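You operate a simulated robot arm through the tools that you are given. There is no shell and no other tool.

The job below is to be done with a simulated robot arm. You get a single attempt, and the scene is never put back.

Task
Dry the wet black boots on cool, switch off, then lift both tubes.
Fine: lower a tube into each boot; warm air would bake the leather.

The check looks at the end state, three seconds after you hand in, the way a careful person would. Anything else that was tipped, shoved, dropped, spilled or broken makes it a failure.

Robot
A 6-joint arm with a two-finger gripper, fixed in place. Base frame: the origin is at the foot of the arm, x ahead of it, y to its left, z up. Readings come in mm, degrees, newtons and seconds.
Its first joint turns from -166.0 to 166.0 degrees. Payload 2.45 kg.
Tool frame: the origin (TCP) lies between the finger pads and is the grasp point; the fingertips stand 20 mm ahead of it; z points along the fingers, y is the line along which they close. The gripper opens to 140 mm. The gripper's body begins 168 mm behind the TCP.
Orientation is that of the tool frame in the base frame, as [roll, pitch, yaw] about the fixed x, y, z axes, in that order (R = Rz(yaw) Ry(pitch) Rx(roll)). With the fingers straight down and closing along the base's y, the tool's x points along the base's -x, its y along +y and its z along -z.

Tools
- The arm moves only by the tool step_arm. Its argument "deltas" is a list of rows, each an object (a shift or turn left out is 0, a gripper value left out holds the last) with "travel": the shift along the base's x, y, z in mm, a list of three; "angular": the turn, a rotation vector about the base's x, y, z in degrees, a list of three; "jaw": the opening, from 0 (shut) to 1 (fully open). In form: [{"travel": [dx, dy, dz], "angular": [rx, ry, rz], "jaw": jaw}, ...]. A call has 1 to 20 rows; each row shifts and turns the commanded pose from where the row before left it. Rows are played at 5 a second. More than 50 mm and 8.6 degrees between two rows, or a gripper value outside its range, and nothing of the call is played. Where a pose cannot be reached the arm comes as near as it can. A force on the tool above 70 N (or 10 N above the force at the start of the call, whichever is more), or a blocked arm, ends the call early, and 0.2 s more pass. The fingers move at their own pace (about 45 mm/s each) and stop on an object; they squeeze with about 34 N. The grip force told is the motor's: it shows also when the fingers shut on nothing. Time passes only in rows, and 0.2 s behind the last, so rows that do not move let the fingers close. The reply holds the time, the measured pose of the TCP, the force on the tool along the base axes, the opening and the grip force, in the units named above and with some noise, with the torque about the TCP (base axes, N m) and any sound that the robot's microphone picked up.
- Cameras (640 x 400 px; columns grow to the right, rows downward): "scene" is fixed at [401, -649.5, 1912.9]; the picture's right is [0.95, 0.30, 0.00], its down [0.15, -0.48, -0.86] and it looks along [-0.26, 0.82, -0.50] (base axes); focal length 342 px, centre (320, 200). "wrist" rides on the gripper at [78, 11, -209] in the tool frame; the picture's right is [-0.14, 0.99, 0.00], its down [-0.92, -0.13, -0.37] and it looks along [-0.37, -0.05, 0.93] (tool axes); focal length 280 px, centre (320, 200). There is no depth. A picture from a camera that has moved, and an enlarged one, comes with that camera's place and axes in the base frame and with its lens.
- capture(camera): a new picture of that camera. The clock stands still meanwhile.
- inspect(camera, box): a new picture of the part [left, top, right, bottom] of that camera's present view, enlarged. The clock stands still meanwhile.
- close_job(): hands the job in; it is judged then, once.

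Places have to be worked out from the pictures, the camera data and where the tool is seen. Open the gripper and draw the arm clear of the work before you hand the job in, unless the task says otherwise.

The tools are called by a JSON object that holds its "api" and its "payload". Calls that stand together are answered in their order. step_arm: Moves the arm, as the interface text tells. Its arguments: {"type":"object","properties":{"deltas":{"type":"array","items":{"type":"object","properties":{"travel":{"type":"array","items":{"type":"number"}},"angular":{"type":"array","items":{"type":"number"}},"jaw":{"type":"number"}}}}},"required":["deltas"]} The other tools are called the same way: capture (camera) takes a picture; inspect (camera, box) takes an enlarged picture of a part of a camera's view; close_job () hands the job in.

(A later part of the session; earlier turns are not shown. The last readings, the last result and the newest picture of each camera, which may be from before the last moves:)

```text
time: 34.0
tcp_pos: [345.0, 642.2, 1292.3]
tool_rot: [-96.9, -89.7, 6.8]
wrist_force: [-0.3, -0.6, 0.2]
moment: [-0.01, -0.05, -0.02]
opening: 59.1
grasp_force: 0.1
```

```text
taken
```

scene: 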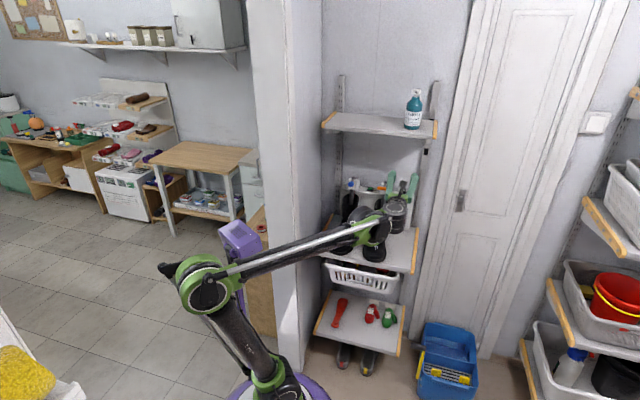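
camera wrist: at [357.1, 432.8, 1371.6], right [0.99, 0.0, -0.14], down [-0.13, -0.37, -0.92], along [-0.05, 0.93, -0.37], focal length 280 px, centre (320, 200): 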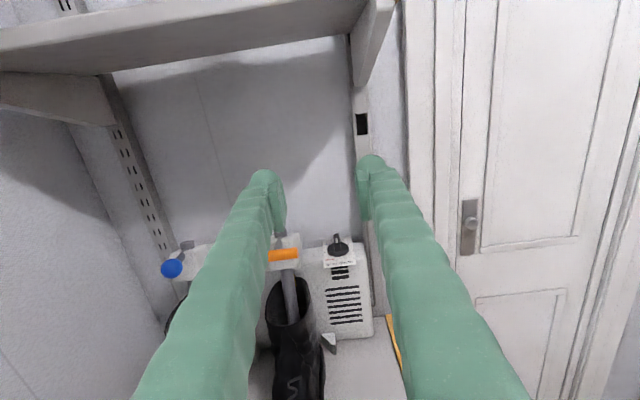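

The camera is now upright above the gripper and the knob is visible. I tilt the tool down 40° and move a bit closer to read the dial.

{"api": "step_arm", "payload": {"deltas": [{"travel": [1.4, 12, -6], "angular": [-8, 0, 0]}, {"travel": [1.4, 12, -6], "angular": [-8, 0, 0]}, {"travel": [1.4, 12, -6], "angular": [-8, 0, 0]}, {"travel": [1.4, 12, -6], "angular": [-8, 0, 0]}, {"travel": [1.4, 12, -6], "angular": [-8, 0, 0]}, {}]}}

{"api": "capture", "payload": {"camera": "wrist"}}

{"api": "inspect", "payload": {"camera": "wrist", "box": [290, 100, 390, 180]}}

```text
time: 35.4
tcp_pos: [352.9, 702.4, 1262.3]
tool_rot: [-179.7, -49.8, 89.6]
wrist_force: [0.7, -0.1, -0.8]
moment: [-0.01, -0.03, -0.02]
opening: 58.9
grasp_force: 0.0
```

```text
taken
camera wrist: at [363.6, 592.8, 1458.2], right [0.99, -0.09, -0.11], down [-0.13, -0.87, -0.47], along [-0.05, 0.48, -0.88], focal length 280 px, centre (320, 200)
```

wrist: 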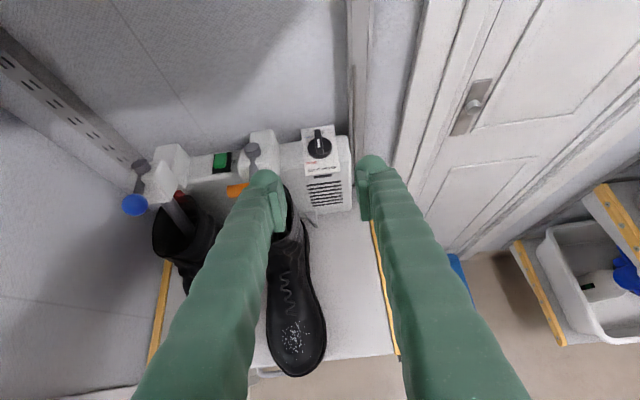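

```text
5.00 times, centred on (340, 140) of wrist
camera zoom: at [363.6, 592.8, 1458.2], right [0.99, -0.09, -0.11], down [-0.13, -0.87, -0.47], along [-0.05, 0.48, -0.88], focal length 1402 px, centre (220, 500)
```

zoom: 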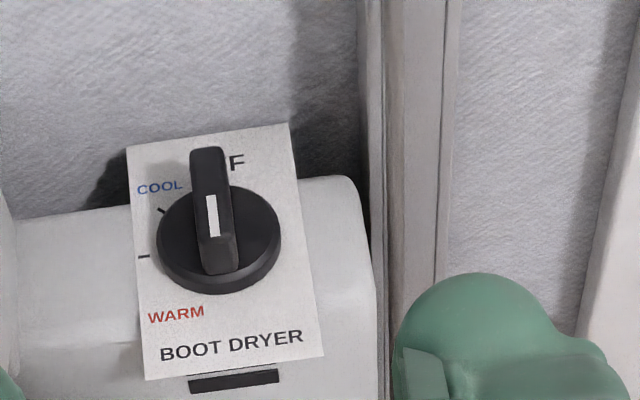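

The dial shows clearly: OFF at top, COOL with its tick at upper left, WARM lower. I zoom further to measure the tick angles.

{"api": "inspect", "payload": {"camera": "wrist", "box": [298, 122, 346, 152]}}

{"api": "inspect", "payload": {"camera": "wrist", "box": [298, 142, 346, 172]}}

```text
13.33 times, centred on (322, 137) of wrist
camera zoom: at [363.6, 592.8, 1458.2], right [0.99, -0.09, -0.11], down [-0.13, -0.87, -0.47], along [-0.05, 0.48, -0.88], focal length 3738 px, centre (293, 1040)
```

zoom: 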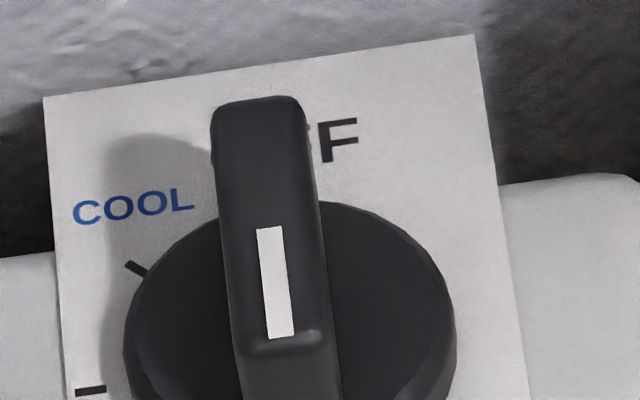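

```text
13.33 times, centred on (322, 157) of wrist
camera zoom: at [363.6, 592.8, 1458.2], right [0.99, -0.09, -0.11], down [-0.13, -0.87, -0.47], along [-0.05, 0.48, -0.88], focal length 3738 px, centre (293, 773)
```

zoom: 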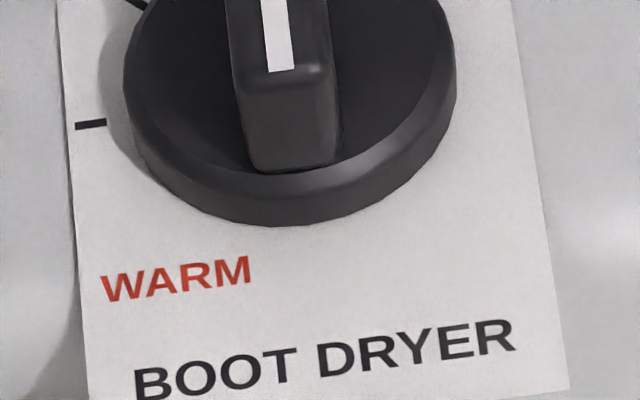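

The ticks put OFF at 0°, COOL at 45° counter-clockwise and WARM at 90°. The plate is horizontal (z≈1093) and the knob axis ≈ (351, 879), with a bar about 12 mm thick and z 1104–1122. I go to a pre-grasp 60 mm back along a 45° approach.

{"api": "step_arm", "payload": {"deltas": [{"travel": [-0.5, 30, -22], "angular": [-4.8, 0, 0], "jaw": 0.27}, {"travel": [-0.5, 30, -22]}, {"travel": [-0.5, 30, -22]}, {"travel": [-0.4, 30, -21]}, {}]}}

{"api": "capture", "payload": {"camera": "wrist"}}

{"api": "capture", "payload": {"camera": "scene"}}

```text
time: 36.6
tcp_pos: [349.7, 822.6, 1178.0]
tool_rot: [-179.9, -45.2, 89.7]
wrist_force: [-0.1, -0.4, -0.1]
moment: [0.0, 0.03, 0.02]
opening: 38.1
grasp_force: 0.1
```

```text
taken
camera wrist: at [361.1, 730.1, 1382.2], right [0.99, -0.1, -0.1], down [-0.13, -0.91, -0.39], along [-0.05, 0.4, -0.91], focal length 280 px, centre (320, 200)
```

wrist: 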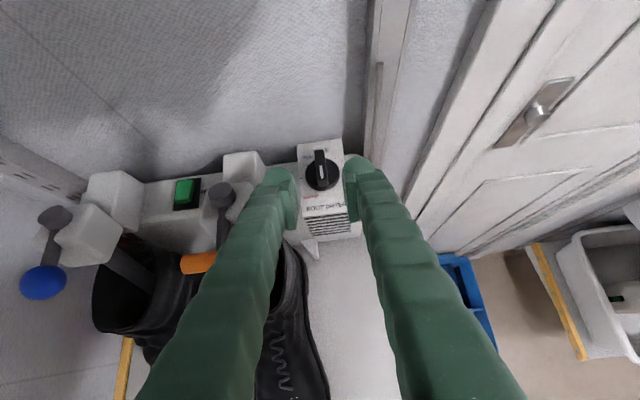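

```text
taken
```

scene: 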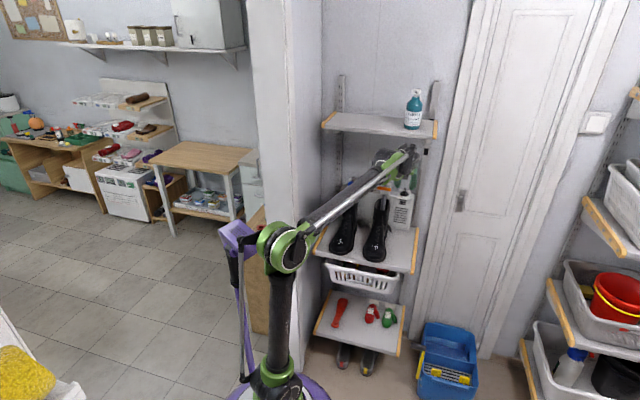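

The gripper frames the knob. I check the wrist's clearance to the upper shelf before moving in.

{"api": "inspect", "payload": {"camera": "scene", "box": [340, 100, 450, 230]}}

{"api": "inspect", "payload": {"camera": "wrist", "box": [260, 130, 380, 250]}}

```text
3.08 times, centred on (395, 165) of scene
camera zoom: at [401.0, -649.5, 1912.9], right [0.95, 0.3, 0.0], down [0.15, -0.48, -0.86], along [-0.26, 0.82, -0.5], focal length 1053 px, centre (89, 308)
```

zoom: 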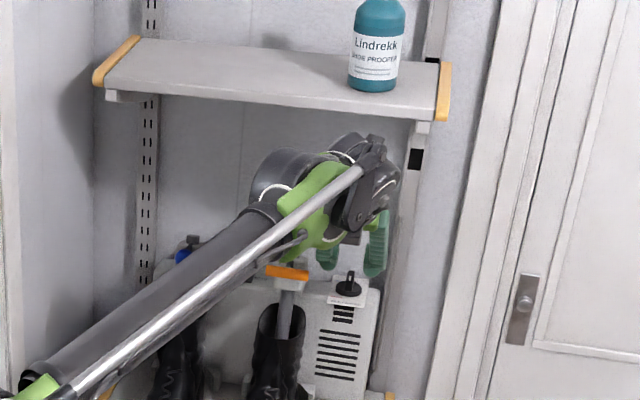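

```text
3.33 times, centred on (320, 190) of wrist
camera zoom: at [361.1, 730.1, 1382.2], right [0.99, -0.1, -0.1], down [-0.13, -0.91, -0.39], along [-0.05, 0.4, -0.91], focal length 935 px, centre (320, 233)
```

zoom: 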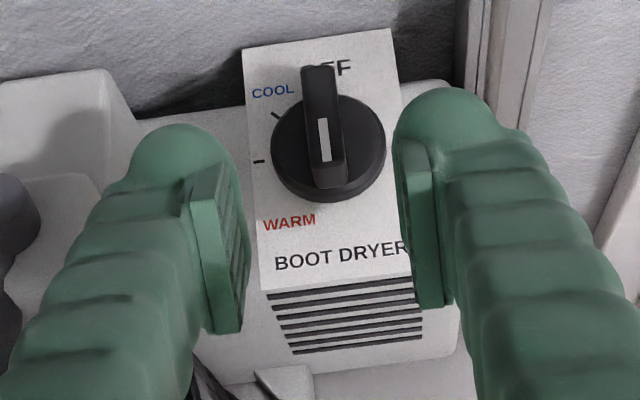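

The wrist rides close under the shelf front at this tilt, so I flatten the approach to 30° (overlap with the bar is still good) and then re-check.

{"api": "step_arm", "payload": {"deltas": [{"travel": [0.5, -5, 0], "angular": [7.6, 0, 0]}, {"travel": [0.5, -5, 0], "angular": [7.6, 0, 0]}, {"travel": [0, 0, 0]}]}}

{"api": "inspect", "payload": {"camera": "wrist", "box": [240, 150, 400, 270]}}

{"api": "inspect", "payload": {"camera": "scene", "box": [340, 100, 450, 230]}}

```text
time: 37.4
tcp_pos: [351.2, 812.8, 1176.8]
tool_rot: [-179.6, -60.4, 89.5]
wrist_force: [-0.9, -0.6, -0.3]
moment: [0.01, 0.02, -0.05]
opening: 37.7
grasp_force: 0.0
```

```text
3.33 times, centred on (320, 210) of wrist
camera zoom: at [363.2, 669.3, 1349.6], right [0.99, -0.07, -0.12], down [-0.13, -0.77, -0.62], along [-0.05, 0.63, -0.78], focal length 935 px, centre (320, 167)
```

zoom: 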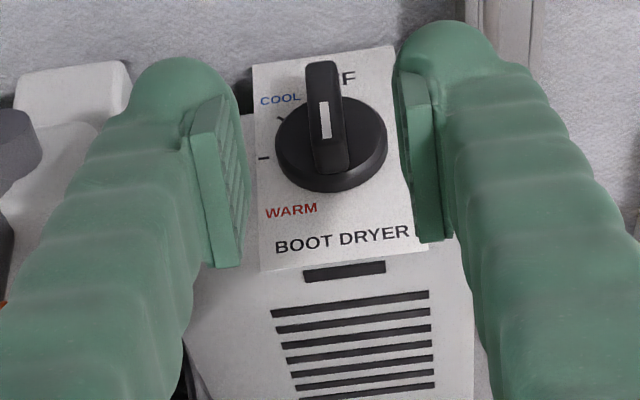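

```text
3.08 times, centred on (395, 165) of scene
camera zoom: at [401.0, -649.5, 1912.9], right [0.95, 0.3, 0.0], down [0.15, -0.48, -0.86], along [-0.26, 0.82, -0.5], focal length 1053 px, centre (89, 308)
```

zoom: 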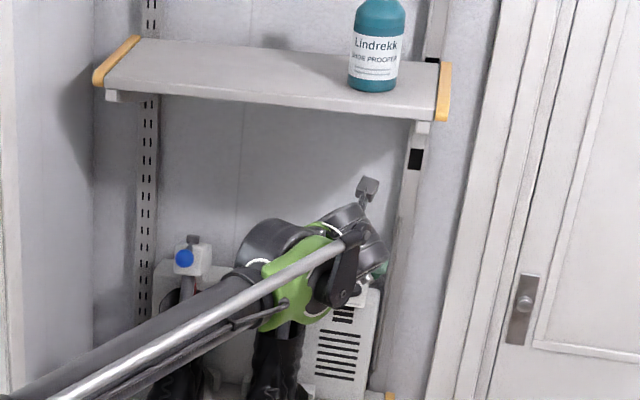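

Better clearance now. I advance most of the way toward the knob, keeping the fingers either side of the bar.

{"api": "step_arm", "payload": {"deltas": [{"travel": [0, 15, -12]}, {"travel": [0, 15, -10]}, {"travel": [0, 13, -8]}, {}]}}

{"api": "inspect", "payload": {"camera": "wrist", "box": [240, 150, 400, 270]}}

{"api": "inspect", "payload": {"camera": "scene", "box": [380, 160, 430, 210]}}

```text
time: 38.4
tcp_pos: [351.6, 855.3, 1146.9]
tool_rot: [-179.7, -60.5, 89.5]
wrist_force: [0.9, 0.0, 0.7]
moment: [0.0, -0.04, 0.01]
opening: 37.7
grasp_force: 0.0
```

```text
3.33 times, centred on (320, 210) of wrist
camera zoom: at [363.3, 711.5, 1319.2], right [0.99, -0.07, -0.12], down [-0.13, -0.78, -0.62], along [-0.05, 0.63, -0.78], focal length 935 px, centre (320, 167)
```

zoom: 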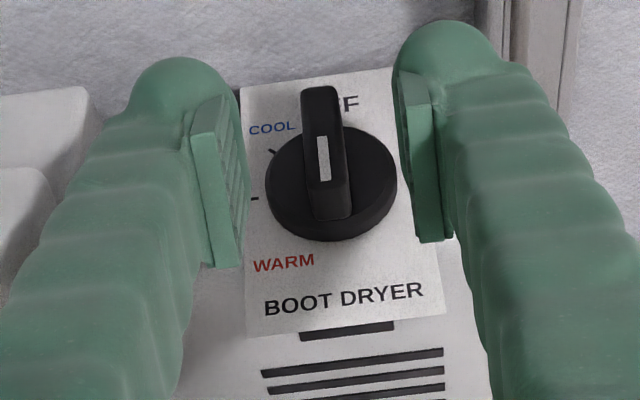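

```text
8.00 times, centred on (405, 185) of scene
camera zoom: at [401.0, -649.5, 1912.9], right [0.95, 0.3, 0.0], down [0.15, -0.48, -0.86], along [-0.26, 0.82, -0.5], focal length 2738 px, centre (-360, 320)
```

zoom: 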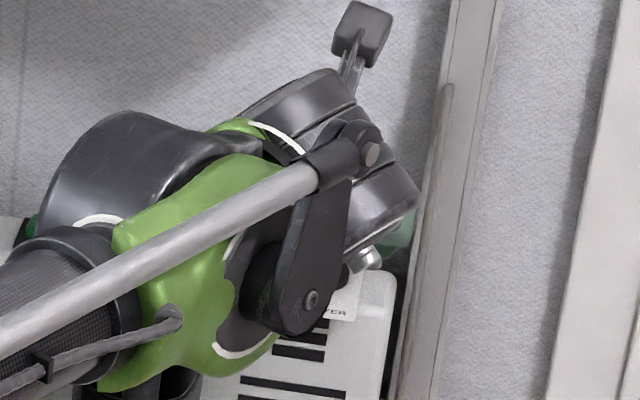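

The bar is centred between the pads. I make the last 26 mm of approach slowly.

{"api": "step_arm", "payload": {"deltas": [{"travel": [0, 8, -5]}, {"travel": [0, 8, -4.5]}, {"travel": [0, 6, -3.5]}, {}]}}

{"api": "inspect", "payload": {"camera": "wrist", "box": [240, 150, 400, 270]}}

```text
time: 39.4
tcp_pos: [352.7, 878.4, 1133.4]
tool_rot: [-179.7, -60.3, 89.5]
wrist_force: [-1.0, 0.7, -0.3]
moment: [0.04, 0.02, 0.0]
opening: 37.8
grasp_force: 0.0
```

```text
3.33 times, centred on (320, 210) of wrist
camera zoom: at [363.6, 734.0, 1305.7], right [0.99, -0.07, -0.12], down [-0.13, -0.78, -0.62], along [-0.05, 0.63, -0.78], focal length 935 px, centre (320, 167)
```

zoom: 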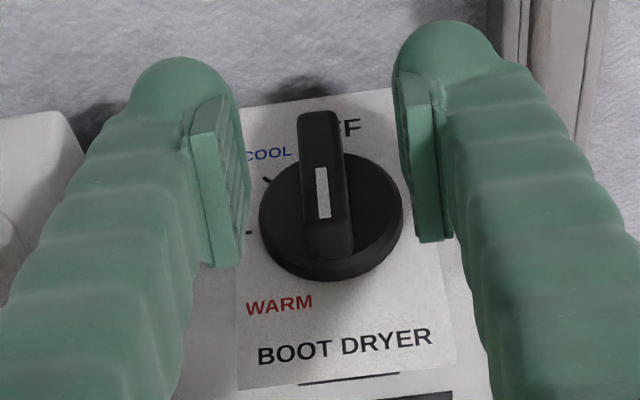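

Pads flank the bar with no contact force. I close on it.

{"api": "step_arm", "payload": {"deltas": [{"jaw": 0.05}, {"jaw": 0.05}, {"jaw": 0.05}, {}]}}

{"api": "inspect", "payload": {"camera": "wrist", "box": [240, 150, 400, 270]}}

```text
time: 40.4
tcp_pos: [351.8, 877.4, 1132.4]
tool_rot: [-179.7, -60.4, 89.4]
wrist_force: [-0.1, 0.7, 0.5]
moment: [0.02, 0.01, -0.01]
opening: 7.1
grasp_force: 0.0
```

```text
3.33 times, centred on (320, 210) of wrist
camera zoom: at [363.7, 733.9, 1305.7], right [0.99, -0.07, -0.12], down [-0.13, -0.78, -0.62], along [-0.05, 0.63, -0.78], focal length 935 px, centre (320, 167)
```

zoom: 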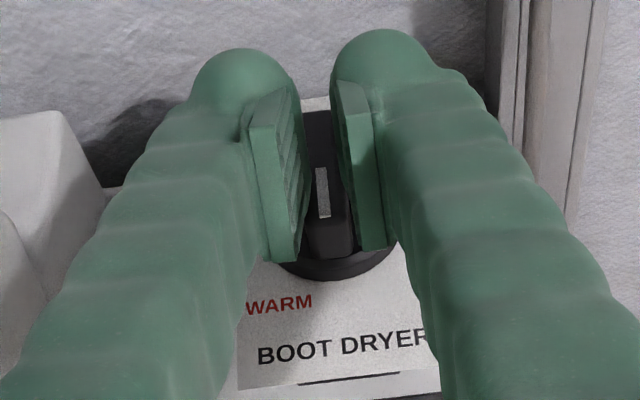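

The fingers closed to 7 mm with no grip force, so the pads may be above the bar. I zoom in to see.

{"api": "inspect", "payload": {"camera": "wrist", "box": [290, 160, 350, 240]}}

{"api": "inspect", "payload": {"camera": "scene", "box": [380, 160, 430, 210]}}

```text
5.00 times, centred on (320, 200) of wrist
camera zoom: at [363.7, 733.9, 1305.7], right [0.99, -0.07, -0.12], down [-0.13, -0.78, -0.62], along [-0.05, 0.63, -0.78], focal length 1402 px, centre (320, 200)
```

zoom: 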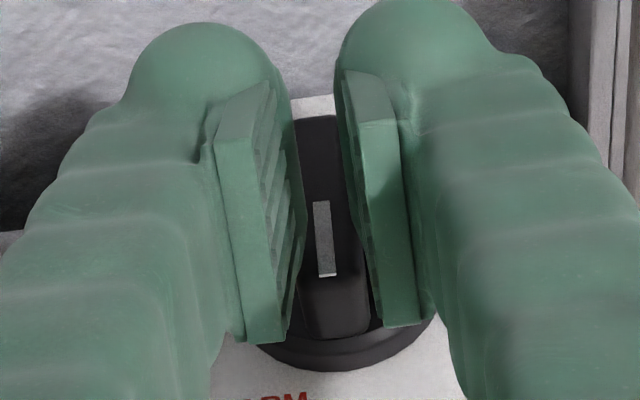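

```text
8.00 times, centred on (405, 185) of scene
camera zoom: at [401.0, -649.5, 1912.9], right [0.95, 0.3, 0.0], down [0.15, -0.48, -0.86], along [-0.26, 0.82, -0.5], focal length 2738 px, centre (-360, 320)
```

zoom: 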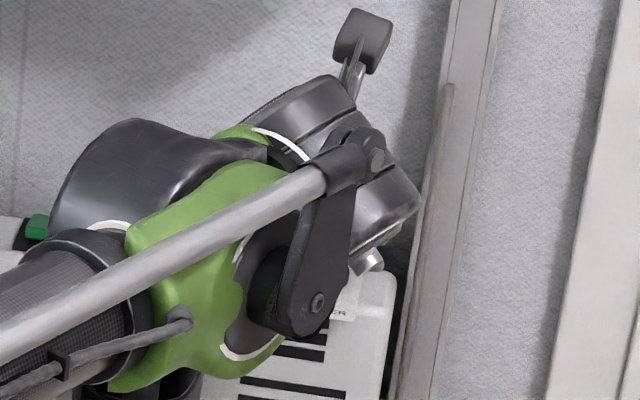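

The bar is visible between the pads but not yet clamped at 7 mm. I close fully to see whether they meet the bar.

{"api": "step_arm", "payload": {"deltas": [{"jaw": 0}, {"jaw": 0}, {}]}}

{"api": "inspect", "payload": {"camera": "wrist", "box": [290, 160, 350, 240]}}

```text
time: 41.2
tcp_pos: [351.5, 877.8, 1133.5]
tool_rot: [-179.6, -60.4, 89.5]
wrist_force: [-1.6, 0.0, 1.7]
moment: [-0.01, 0.04, 0.02]
opening: 0.0
grasp_force: 29.3
```

```text
5.00 times, centred on (320, 200) of wrist
camera zoom: at [363.5, 733.9, 1305.8], right [0.99, -0.07, -0.12], down [-0.13, -0.78, -0.62], along [-0.05, 0.63, -0.78], focal length 1402 px, centre (320, 200)
```

zoom: 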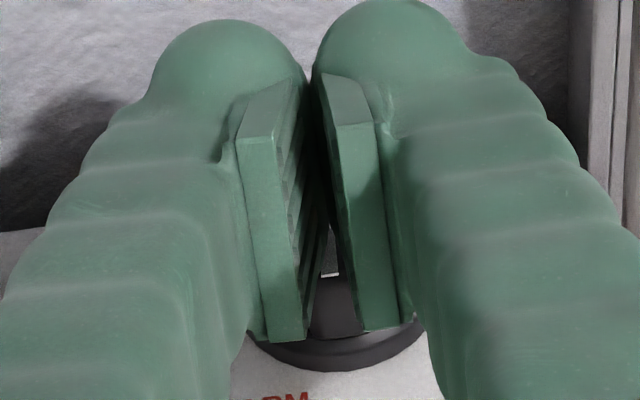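

The fingers met fully above the bar, so the bar is lower than I judged. I reopen, lower carefully and watch for contact.

{"api": "step_arm", "payload": {"deltas": [{"jaw": 0.27}, {"jaw": 0.27}, {"jaw": 0.27}, {"travel": [0, 0, -3]}, {"travel": [0, 0, -3]}, {"travel": [0, 0, -2]}, {}]}}

{"api": "inspect", "payload": {"camera": "wrist", "box": [240, 150, 400, 270]}}

```text
time: 42.8
tcp_pos: [351.4, 877.7, 1125.1]
tool_rot: [-179.7, -60.3, 89.5]
wrist_force: [-0.3, 0.1, -0.9]
moment: [0.0, -0.03, -0.01]
opening: 37.5
grasp_force: 0.0
```

```text
3.33 times, centred on (320, 210) of wrist
camera zoom: at [363.4, 734.2, 1297.5], right [0.99, -0.07, -0.12], down [-0.13, -0.78, -0.62], along [-0.05, 0.63, -0.78], focal length 935 px, centre (320, 167)
```

zoom: 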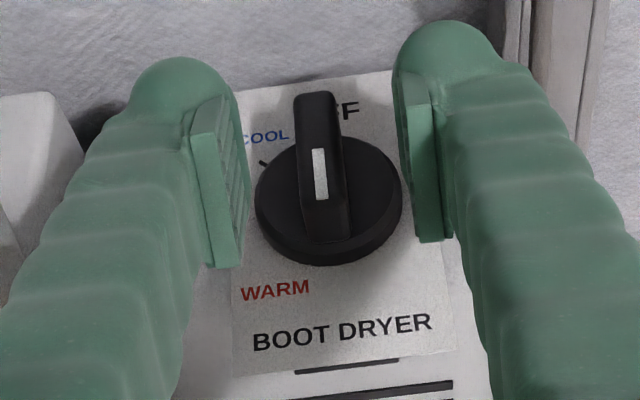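

Re-triangulating, the plate is nearer z≈1085, so the bar top is ≈1112. I try closing here.

{"api": "step_arm", "payload": {"deltas": [{"jaw": 0.0}, {"jaw": 0.0}, {"jaw": 0.0}, {}]}}

{"api": "inspect", "payload": {"camera": "wrist", "box": [240, 150, 400, 270]}}

```text
time: 43.8
tcp_pos: [351.7, 877.6, 1125.8]
tool_rot: [-179.8, -60.2, 89.5]
wrist_force: [-5.4, -3.5, -2.2]
moment: [-0.05, 0.03, 0.1]
opening: 10.9
grasp_force: 38.1
```

```text
3.33 times, centred on (320, 210) of wrist
camera zoom: at [363.0, 734.2, 1297.5], right [0.99, -0.07, -0.12], down [-0.13, -0.78, -0.62], along [-0.05, 0.63, -0.78], focal length 935 px, centre (320, 167)
```

zoom: 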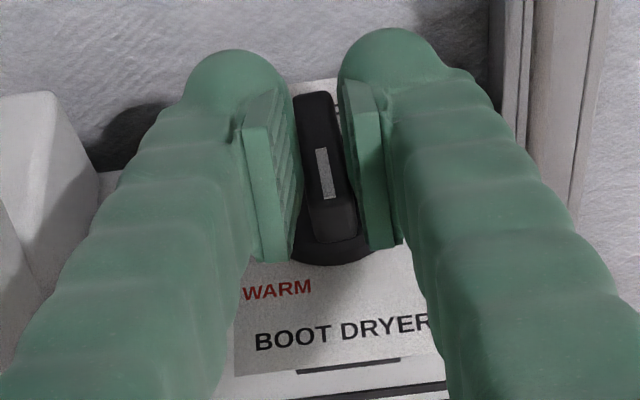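

Now the bar is gripped (10.9 mm, 38 N), but only shallowly. I reopen slightly, go 3 mm lower for a firmer hold and close again.

{"api": "step_arm", "payload": {"deltas": [{"jaw": 0.17}, {"jaw": 0.17}, {"travel": [0, 0, -2]}, {"travel": [0, 0, -1.5]}, {}, {"jaw": 0}, {"jaw": 0}, {}]}}

{"api": "inspect", "payload": {"camera": "wrist", "box": [240, 150, 400, 270]}}

```text
time: 45.6
tcp_pos: [350.7, 877.4, 1122.4]
tool_rot: [-179.6, -60.2, 89.5]
wrist_force: [-3.8, -2.7, -2.9]
moment: [-0.01, 0.01, 0.09]
opening: 11.3
grasp_force: 38.4
```

```text
3.33 times, centred on (320, 210) of wrist
camera zoom: at [363.2, 734.4, 1294.0], right [0.99, -0.07, -0.12], down [-0.13, -0.78, -0.62], along [-0.05, 0.63, -0.78], focal length 935 px, centre (320, 167)
```

zoom: 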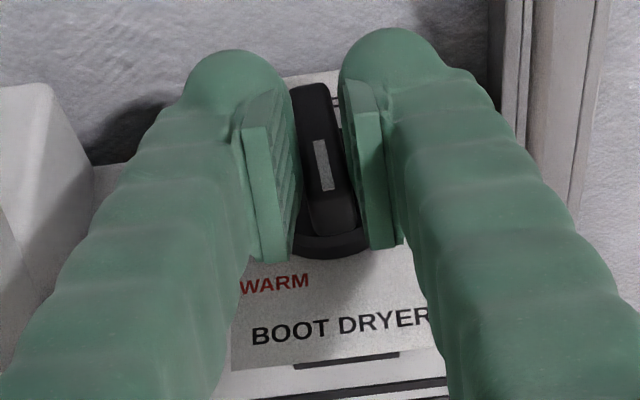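

The grip is firm. The knob axis is ≈ (351, 885), so I rotate +z (counter-clockwise) in small arcs; the first half now, then check.

{"api": "step_arm", "payload": {"deltas": [{"travel": [1, 0.1, 0], "angular": [0, 0, 7.5]}, {"travel": [1, 0.2, 0], "angular": [0, 0, 7.5]}, {"travel": [0.9, 0.3, 0], "angular": [0, 0, 7.5]}, {}]}}

{"api": "capture", "payload": {"camera": "wrist"}}

{"api": "capture", "payload": {"camera": "scene"}}

```text
time: 46.6
tcp_pos: [356.0, 878.4, 1122.3]
tool_rot: [-179.7, -60.4, 112.0]
wrist_force: [8.8, 8.8, 7.9]
moment: [0.32, -0.11, -0.18]
opening: 10.9
grasp_force: 37.9
```

```text
taken
camera wrist: at [422.2, 749.9, 1294.1], right [0.94, 0.31, -0.12], down [0.17, -0.77, -0.62], along [-0.29, 0.56, -0.78], focal length 280 px, centre (320, 200)
```

wrist: 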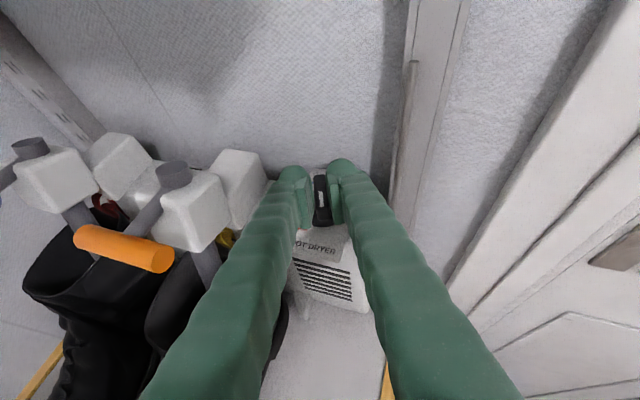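

```text
taken
```

scene: 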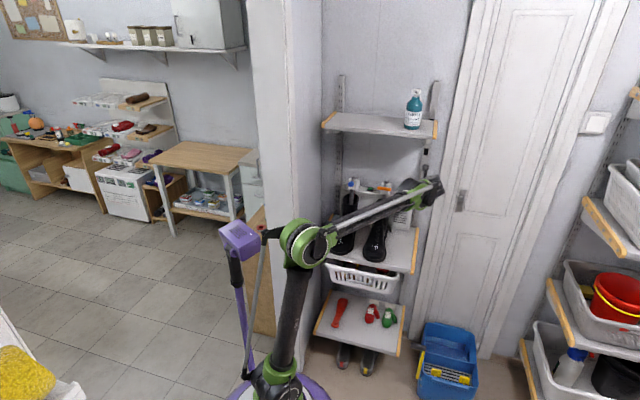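

The tool has turned 22.5°. I zoom to confirm the bar turns with it.

{"api": "inspect", "payload": {"camera": "wrist", "box": [270, 150, 370, 270]}}

```text
3.33 times, centred on (320, 210) of wrist
camera zoom: at [422.2, 749.9, 1294.1], right [0.94, 0.31, -0.12], down [0.17, -0.77, -0.62], along [-0.29, 0.56, -0.78], focal length 935 px, centre (320, 167)
```

zoom: 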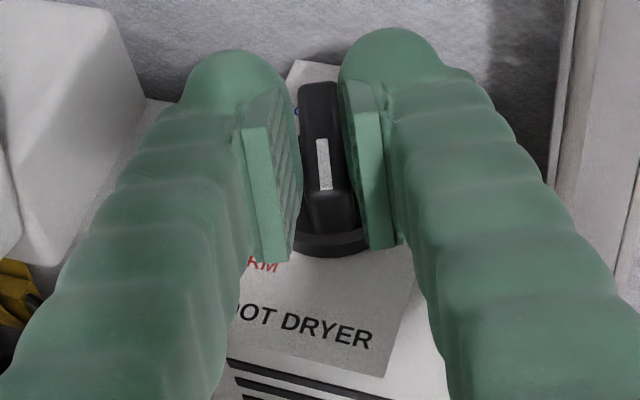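

The bar follows the gripper. Turning the remaining 22.5° to the COOL tick.

{"api": "step_arm", "payload": {"deltas": [{"travel": [0.5, 0.4, 0], "angular": [0, 0, 7.5]}, {"travel": [0.5, 0.5, 0], "angular": [0, 0, 7.5]}, {"travel": [0.5, 0.6, 0], "angular": [0, 0, 7.5]}, {}, {}]}}

{"api": "inspect", "payload": {"camera": "wrist", "box": [270, 150, 370, 270]}}

{"api": "capture", "payload": {"camera": "scene"}}

```text
time: 47.8
tcp_pos: [359.2, 879.0, 1120.8]
tool_rot: [-179.7, -60.5, 134.4]
wrist_force: [58.7, 3.5, 30.4]
moment: [-0.03, -0.79, -0.89]
opening: 12.4
grasp_force: 39.2
```

```text
3.33 times, centred on (320, 210) of wrist
camera zoom: at [469.6, 785.1, 1293.5], right [0.75, 0.65, -0.12], down [0.45, -0.64, -0.62], along [-0.48, 0.41, -0.78], focal length 935 px, centre (320, 167)
```

zoom: 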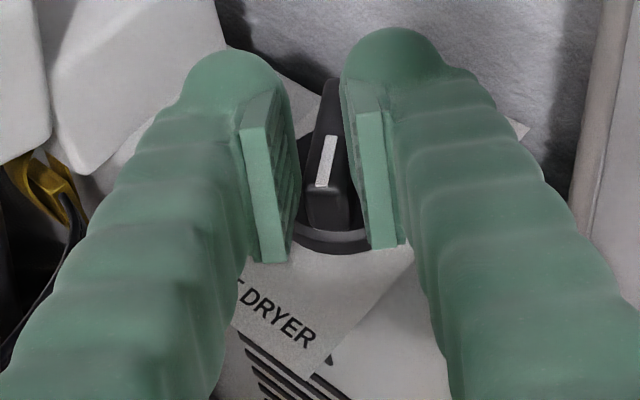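

```text
taken
```

scene: 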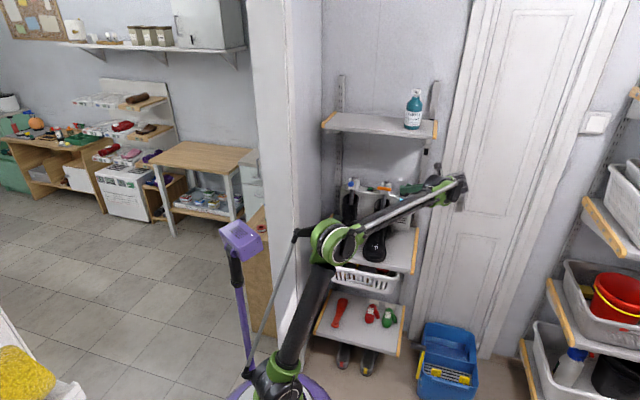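

The knob lags the tool and pushes +58 N in x, so my rotation centre was too close; the axis must be further out (≈y 889). I shift +x to relieve it and look again.

{"api": "step_arm", "payload": {"deltas": [{"travel": [2.5, 0.5, 0]}, {"travel": [2, 0.5, 0]}, {}]}}

{"api": "inspect", "payload": {"camera": "wrist", "box": [270, 150, 370, 270]}}

```text
time: 48.6
tcp_pos: [360.4, 880.6, 1121.1]
tool_rot: [-179.5, -60.4, 134.5]
wrist_force: [26.8, -11.6, 12.5]
moment: [0.38, 0.05, -0.23]
opening: 11.8
grasp_force: 38.7
```

```text
3.33 times, centred on (320, 210) of wrist
camera zoom: at [470.3, 786.5, 1293.6], right [0.75, 0.65, -0.12], down [0.46, -0.64, -0.62], along [-0.48, 0.41, -0.78], focal length 935 px, centre (320, 167)
```

zoom: 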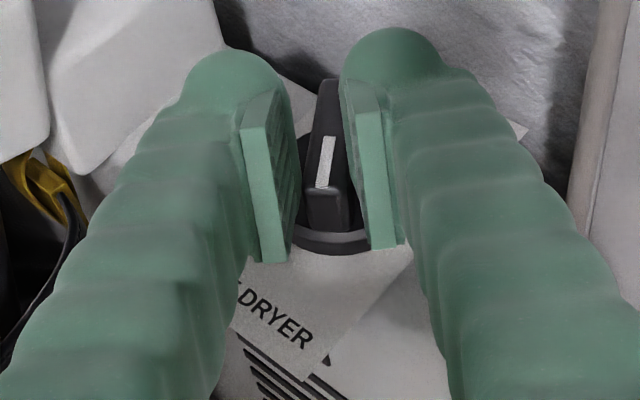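

Force is down to 27 N and the bar sits around 30°, short of COOL. I release and back off along the tool axis to read the dial properly before finishing the turn.

{"api": "step_arm", "payload": {"deltas": [{"jaw": 0.27}, {"jaw": 0.27}, {"jaw": 0.27}, {"travel": [10, -10, 8]}, {"travel": [12, -12, 10]}, {"travel": [12, -12, 10]}, {"travel": [12, -12, 10]}, {}]}}

{"api": "inspect", "payload": {"camera": "wrist", "box": [270, 120, 370, 200]}}

{"api": "inspect", "payload": {"camera": "scene", "box": [385, 170, 425, 205]}}

```text
time: 50.4
tcp_pos: [407.8, 834.8, 1159.7]
tool_rot: [-179.5, -60.4, 134.5]
wrist_force: [-0.2, 0.5, 0.0]
moment: [-0.02, -0.01, 0.0]
opening: 38.0
grasp_force: 0.0
```

```text
5.00 times, centred on (320, 160) of wrist
camera zoom: at [517.6, 740.9, 1331.2], right [0.75, 0.65, -0.12], down [0.45, -0.64, -0.62], along [-0.48, 0.41, -0.78], focal length 1402 px, centre (320, 400)
```

zoom: 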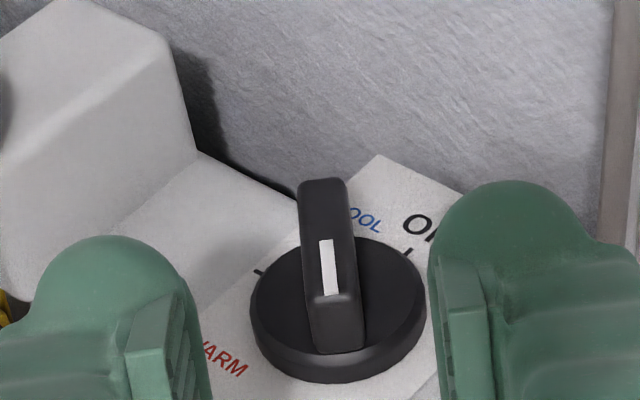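

```text
11.43 times, centred on (405, 188) of scene
camera zoom: at [401.0, -649.5, 1912.9], right [0.95, 0.3, 0.0], down [0.15, -0.48, -0.86], along [-0.26, 0.82, -0.5], focal length 3912 px, centre (-651, 343)
```

zoom: 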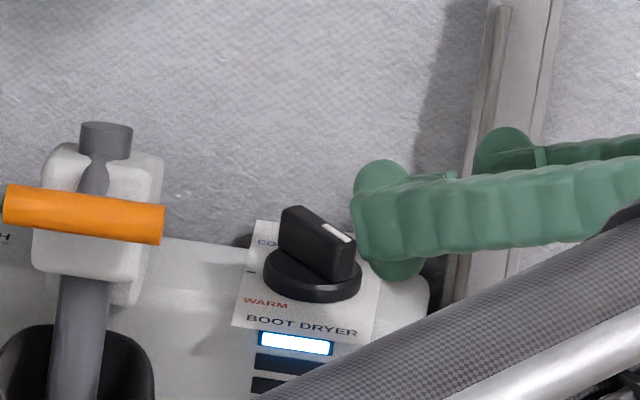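

The knob has settled on COOL and a blue-white indicator lit on the dryer: it's running cool. I wait here and watch the boots' toes.

{"api": "step_arm", "payload": {"deltas": [{}, {}, {}, {}, {}, {}, {}, {}, {}, {}, {}, {}, {}, {}, {}, {}, {}, {}, {}, {}]}}

{"api": "inspect", "payload": {"camera": "scene", "box": [320, 170, 430, 280]}}

{"api": "inspect", "payload": {"camera": "wrist", "box": [240, 120, 400, 240]}}

```text
time: 54.6
tcp_pos: [407.8, 834.1, 1160.0]
tool_rot: [-179.5, -60.4, 134.5]
wrist_force: [0.3, 0.6, 1.1]
moment: [-0.01, 0.0, 0.0]
opening: 37.8
grasp_force: 0.1
```

```text
3.64 times, centred on (375, 225) of scene
camera zoom: at [401.0, -649.5, 1912.9], right [0.95, 0.3, 0.0], down [0.15, -0.48, -0.86], along [-0.26, 0.82, -0.5], focal length 1245 px, centre (120, 109)
```

zoom: 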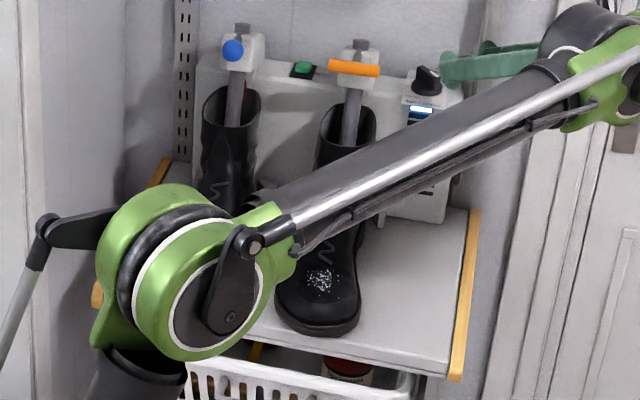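

```text
3.33 times, centred on (320, 180) of wrist
camera zoom: at [517.5, 741.1, 1331.1], right [0.75, 0.65, -0.12], down [0.45, -0.64, -0.62], along [-0.48, 0.41, -0.78], focal length 935 px, centre (320, 267)
```

zoom: 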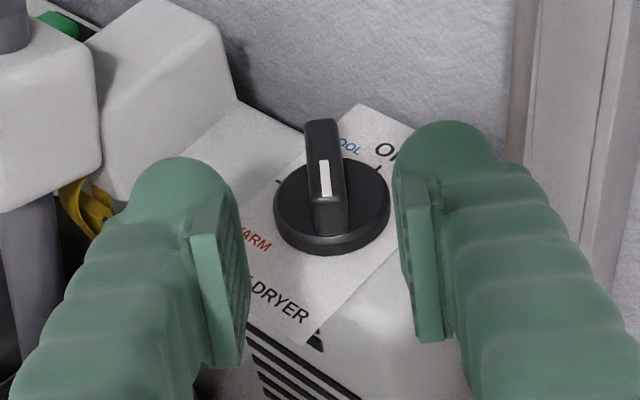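

Indicator on, drops still visible on the right toe. I keep waiting.

{"api": "step_arm", "payload": {"deltas": [{}, {}, {}, {}, {}, {}, {}, {}, {}, {}, {}, {}, {}, {}, {}, {}, {}, {}, {}, {}]}}

{"api": "step_arm", "payload": {"deltas": [{}, {}, {}, {}, {}, {}, {}, {}, {}, {}, {}, {}, {}, {}, {}, {}, {}, {}, {}, {}]}}

{"api": "inspect", "payload": {"camera": "scene", "box": [320, 170, 430, 280]}}

```text
time: 58.8
tcp_pos: [408.1, 835.3, 1158.4]
tool_rot: [-179.5, -60.4, 134.5]
wrist_force: [-0.2, -0.5, 0.6]
moment: [-0.01, 0.05, 0.04]
opening: 38.1
grasp_force: 0.0
```

```text
time: 63.0
tcp_pos: [407.7, 836.1, 1157.7]
tool_rot: [-179.6, -60.4, 134.6]
wrist_force: [0.3, 0.7, -0.4]
moment: [0.02, -0.01, -0.01]
opening: 37.8
grasp_force: 0.1
```

```text
3.64 times, centred on (375, 225) of scene
camera zoom: at [401.0, -649.5, 1912.9], right [0.95, 0.3, 0.0], down [0.15, -0.48, -0.86], along [-0.26, 0.82, -0.5], focal length 1245 px, centre (120, 109)
```

zoom: 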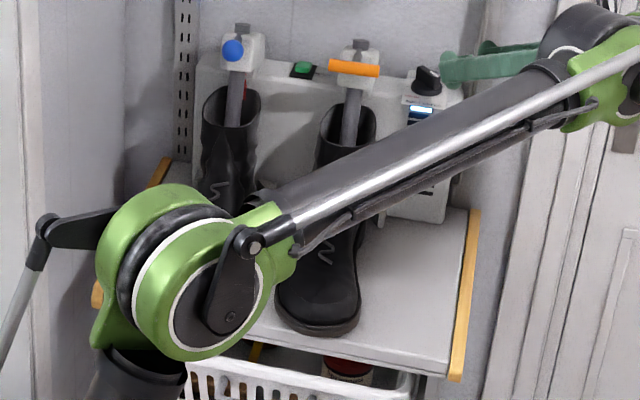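

The right boot's drops are gone. I zoom and wait a few more seconds; the elbow hides the left boot, so I back the arm off a bit to see that one as well.

{"api": "step_arm", "payload": {"deltas": [{"travel": [10, -30, 20]}, {"travel": [10, -30, 20]}, {"travel": [0, -35, 20], "angular": [0, 0, -7.5]}, {"travel": [-5, -35, 20], "angular": [0, 0, -7.5]}, {"travel": [-5, -30, 20], "angular": [0, 0, -7.5]}, {"travel": [-5, -30, 0], "angular": [0, 0, -7.5]}, {}]}}

{"api": "capture", "payload": {"camera": "scene"}}

{"api": "capture", "payload": {"camera": "wrist"}}

```text
time: 64.6
tcp_pos: [410.2, 643.2, 1258.8]
tool_rot: [-179.7, -60.4, 104.4]
wrist_force: [0.3, 0.5, -1.3]
moment: [-0.01, 0.05, 0.01]
opening: 37.7
grasp_force: 0.0
```

```text
taken
```

scene: 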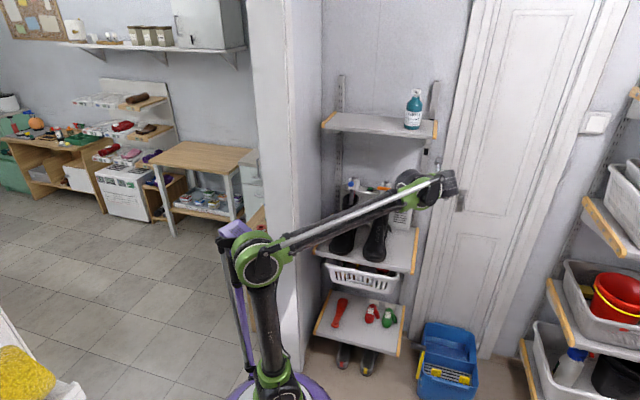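

```text
taken
camera wrist: at [459.1, 507.6, 1430.9], right [0.97, 0.19, -0.12], down [0.07, -0.78, -0.62], along [-0.21, 0.59, -0.78], focal length 280 px, centre (320, 200)
```

wrist: 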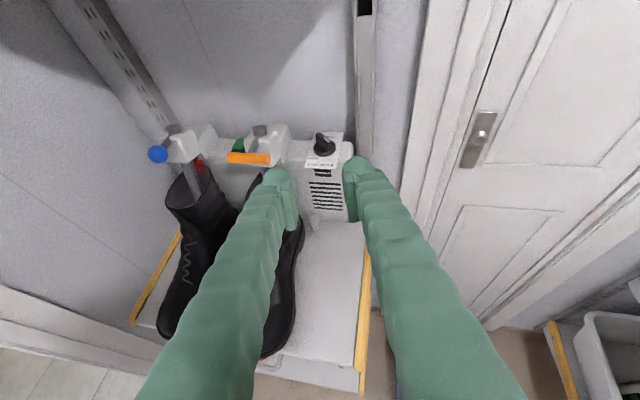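

Both toes look matte now. I zoom on the boots and on the dryer's indicator.

{"api": "inspect", "payload": {"camera": "scene", "box": [320, 200, 420, 270]}}

{"api": "inspect", "payload": {"camera": "wrist", "box": [290, 120, 360, 200]}}

{"api": "inspect", "payload": {"camera": "wrist", "box": [130, 140, 310, 370]}}

```text
5.71 times, centred on (370, 235) of scene
camera zoom: at [401.0, -649.5, 1912.9], right [0.95, 0.3, 0.0], down [0.15, -0.48, -0.86], along [-0.26, 0.82, -0.5], focal length 1956 px, centre (34, 0)
```

zoom: 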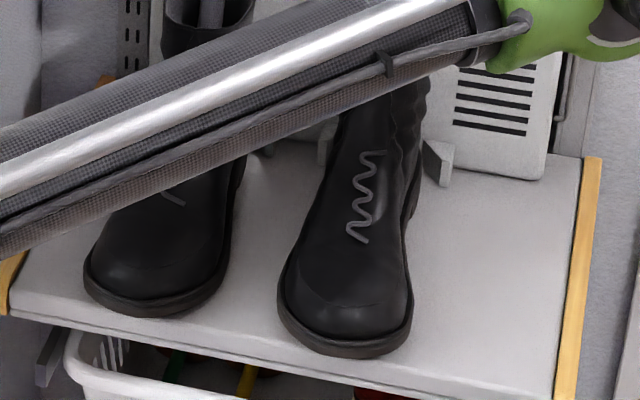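

```text
5.00 times, centred on (325, 160) of wrist
camera zoom: at [459.1, 507.6, 1430.9], right [0.97, 0.19, -0.12], down [0.07, -0.78, -0.62], along [-0.21, 0.59, -0.78], focal length 1402 px, centre (295, 400)
```

zoom: 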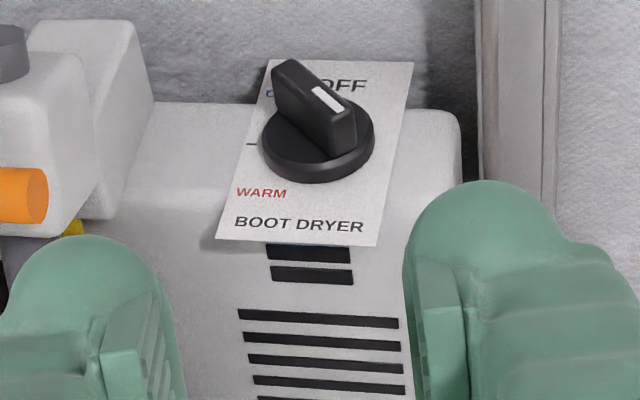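

```text
1.74 times, centred on (220, 255) of wrist
camera zoom: at [459.1, 507.6, 1430.9], right [0.97, 0.19, -0.12], down [0.07, -0.78, -0.62], along [-0.21, 0.59, -0.78], focal length 488 px, centre (494, 104)
```

zoom: 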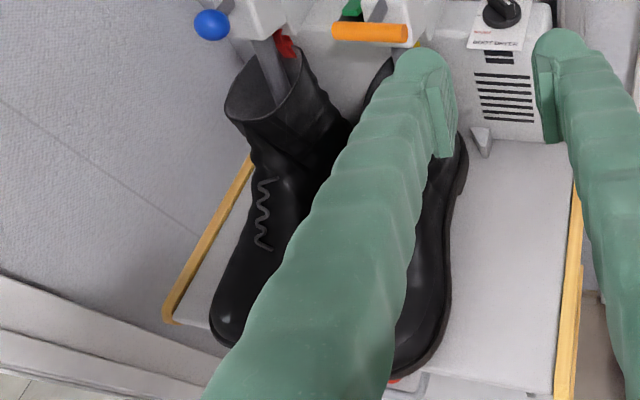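

Both boots are dry. From the last views I refine the knob: axis ≈ (351, 892), bar top ≈ 1104, which explains the earlier lag. I return to the 45° pre-grasp to switch off.

{"api": "step_arm", "payload": {"deltas": [{"travel": [5, 30, 0], "angular": [0, 0, 7.5]}, {"travel": [5, 30, -20], "angular": [0, 0, 7.5]}, {"travel": [5, 35, -20], "angular": [0, 0, 7.5]}, {"travel": [0, 35, -20], "angular": [0, 0, 7.5]}, {"travel": [-10, 30, -20]}, {"travel": [-10, 30, -20]}, {"travel": [-10, 10, -7]}, {"travel": [-9, 10, -7]}, {}]}}

{"api": "inspect", "payload": {"camera": "wrist", "box": [240, 130, 400, 250]}}

{"api": "inspect", "payload": {"camera": "scene", "box": [385, 170, 425, 205]}}

```text
time: 66.6
tcp_pos: [388.0, 855.4, 1145.4]
tool_rot: [-179.6, -60.4, 134.5]
wrist_force: [0.3, 0.2, -0.8]
moment: [-0.03, 0.0, -0.01]
opening: 37.7
grasp_force: 0.0
```

```text
3.33 times, centred on (320, 190) of wrist
camera zoom: at [498.0, 761.4, 1317.0], right [0.75, 0.65, -0.12], down [0.45, -0.64, -0.62], along [-0.48, 0.41, -0.78], focal length 935 px, centre (320, 233)
```

zoom: 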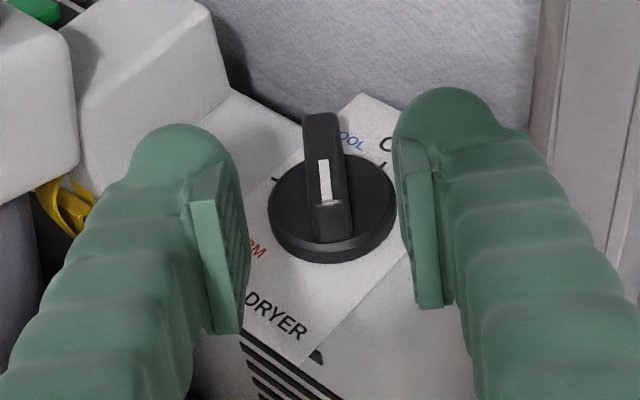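

```text
11.43 times, centred on (405, 188) of scene
camera zoom: at [401.0, -649.5, 1912.9], right [0.95, 0.3, 0.0], down [0.15, -0.48, -0.86], along [-0.26, 0.82, -0.5], focal length 3912 px, centre (-651, 343)
```

zoom: 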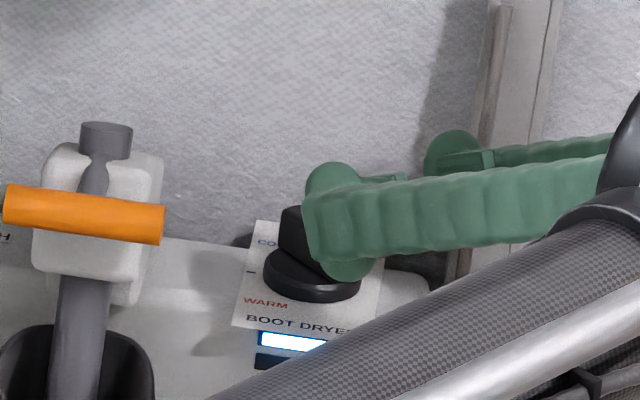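

The dryer is still lit, the knob axis confirmed ≈ (352, 892). I advance around the bar.

{"api": "step_arm", "payload": {"deltas": [{"travel": [-10, 10, -8]}, {"travel": [-10, 10, -8]}, {"travel": [-9, 9, -7]}, {"travel": [-7, 7, -6]}, {}]}}

{"api": "inspect", "payload": {"camera": "wrist", "box": [240, 150, 400, 270]}}

```text
time: 67.8
tcp_pos: [352.3, 892.4, 1115.8]
tool_rot: [-179.6, -60.4, 134.5]
wrist_force: [0.2, 0.1, -0.5]
moment: [0.01, 0.0, 0.02]
opening: 38.0
grasp_force: 0.0
```

```text
3.33 times, centred on (320, 210) of wrist
camera zoom: at [461.6, 797.9, 1287.8], right [0.75, 0.65, -0.12], down [0.45, -0.64, -0.62], along [-0.48, 0.41, -0.78], focal length 935 px, centre (320, 167)
```

zoom: 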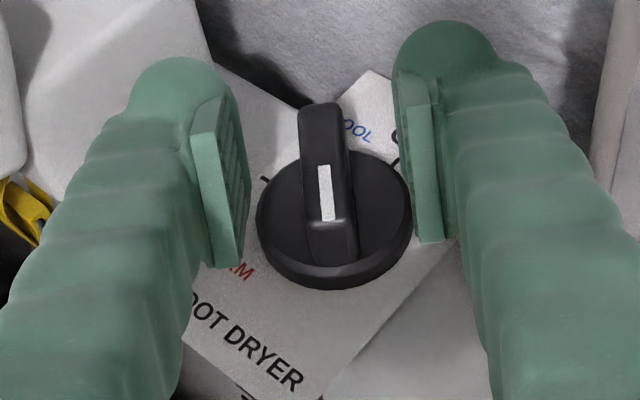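

Well placed with no contact. Closing on the bar.

{"api": "step_arm", "payload": {"deltas": [{"jaw": 0.0}, {"jaw": 0.0}, {"jaw": 0.0}, {}]}}

{"api": "inspect", "payload": {"camera": "wrist", "box": [240, 150, 400, 270]}}

```text
time: 68.8
tcp_pos: [352.6, 893.2, 1115.2]
tool_rot: [-179.6, -60.4, 134.4]
wrist_force: [3.1, 4.9, 1.8]
moment: [0.06, -0.07, -0.02]
opening: 11.1
grasp_force: 37.9
```

```text
3.33 times, centred on (320, 210) of wrist
camera zoom: at [461.8, 798.2, 1287.8], right [0.75, 0.65, -0.12], down [0.45, -0.64, -0.62], along [-0.48, 0.41, -0.78], focal length 935 px, centre (320, 167)
```

zoom: 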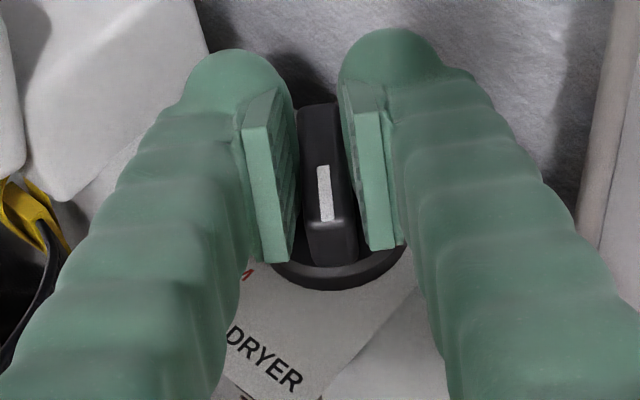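

Firm grip with the TCP on the axis. I turn −45° back to OFF.

{"api": "step_arm", "payload": {"deltas": [{"angular": [0, 0, -7.5]}, {"angular": [0, 0, -7.5]}, {"angular": [0, 0, -7.5]}, {}]}}

{"api": "step_arm", "payload": {"deltas": [{"angular": [0, 0, -7.5]}, {"angular": [0, 0, -7.5]}, {"angular": [0, 0, -7.5]}, {}]}}

{"api": "inspect", "payload": {"camera": "wrist", "box": [240, 150, 400, 270]}}

{"api": "inspect", "payload": {"camera": "scene", "box": [370, 160, 430, 220]}}

```text
time: 69.8
tcp_pos: [351.2, 890.9, 1115.2]
tool_rot: [-179.6, -60.3, 111.9]
wrist_force: [-4.0, 1.7, -4.8]
moment: [-0.04, -0.02, 0.02]
opening: 11.0
grasp_force: 38.0
```

```text
time: 70.8
tcp_pos: [351.3, 891.5, 1115.4]
tool_rot: [-179.6, -60.3, 89.5]
wrist_force: [-17.1, -3.3, -20.4]
moment: [0.07, 0.15, 0.13]
opening: 10.8
grasp_force: 38.2
```

```text
3.33 times, centred on (320, 210) of wrist
camera zoom: at [362.2, 748.0, 1288.4], right [0.99, -0.07, -0.12], down [-0.13, -0.78, -0.62], along [-0.05, 0.63, -0.78], focal length 935 px, centre (320, 167)
```

zoom: 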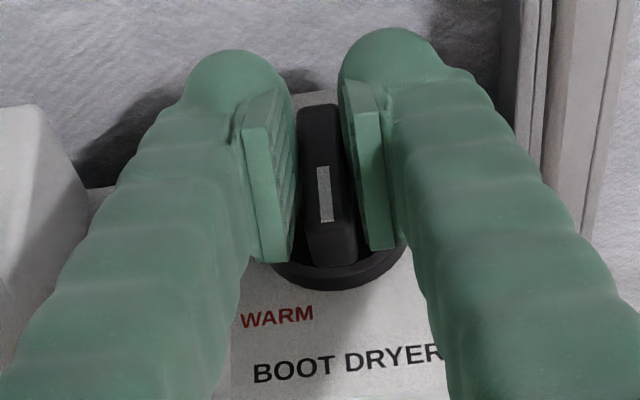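

```text
6.67 times, centred on (400, 190) of scene
camera zoom: at [401.0, -649.5, 1912.9], right [0.95, 0.3, 0.0], down [0.15, -0.48, -0.86], along [-0.26, 0.82, -0.5], focal length 2282 px, centre (-213, 267)
```

zoom: 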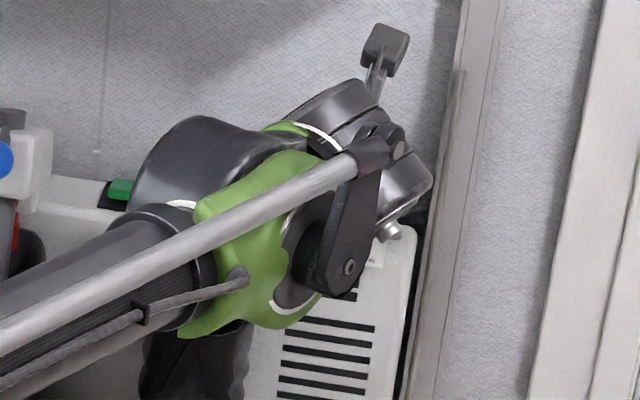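

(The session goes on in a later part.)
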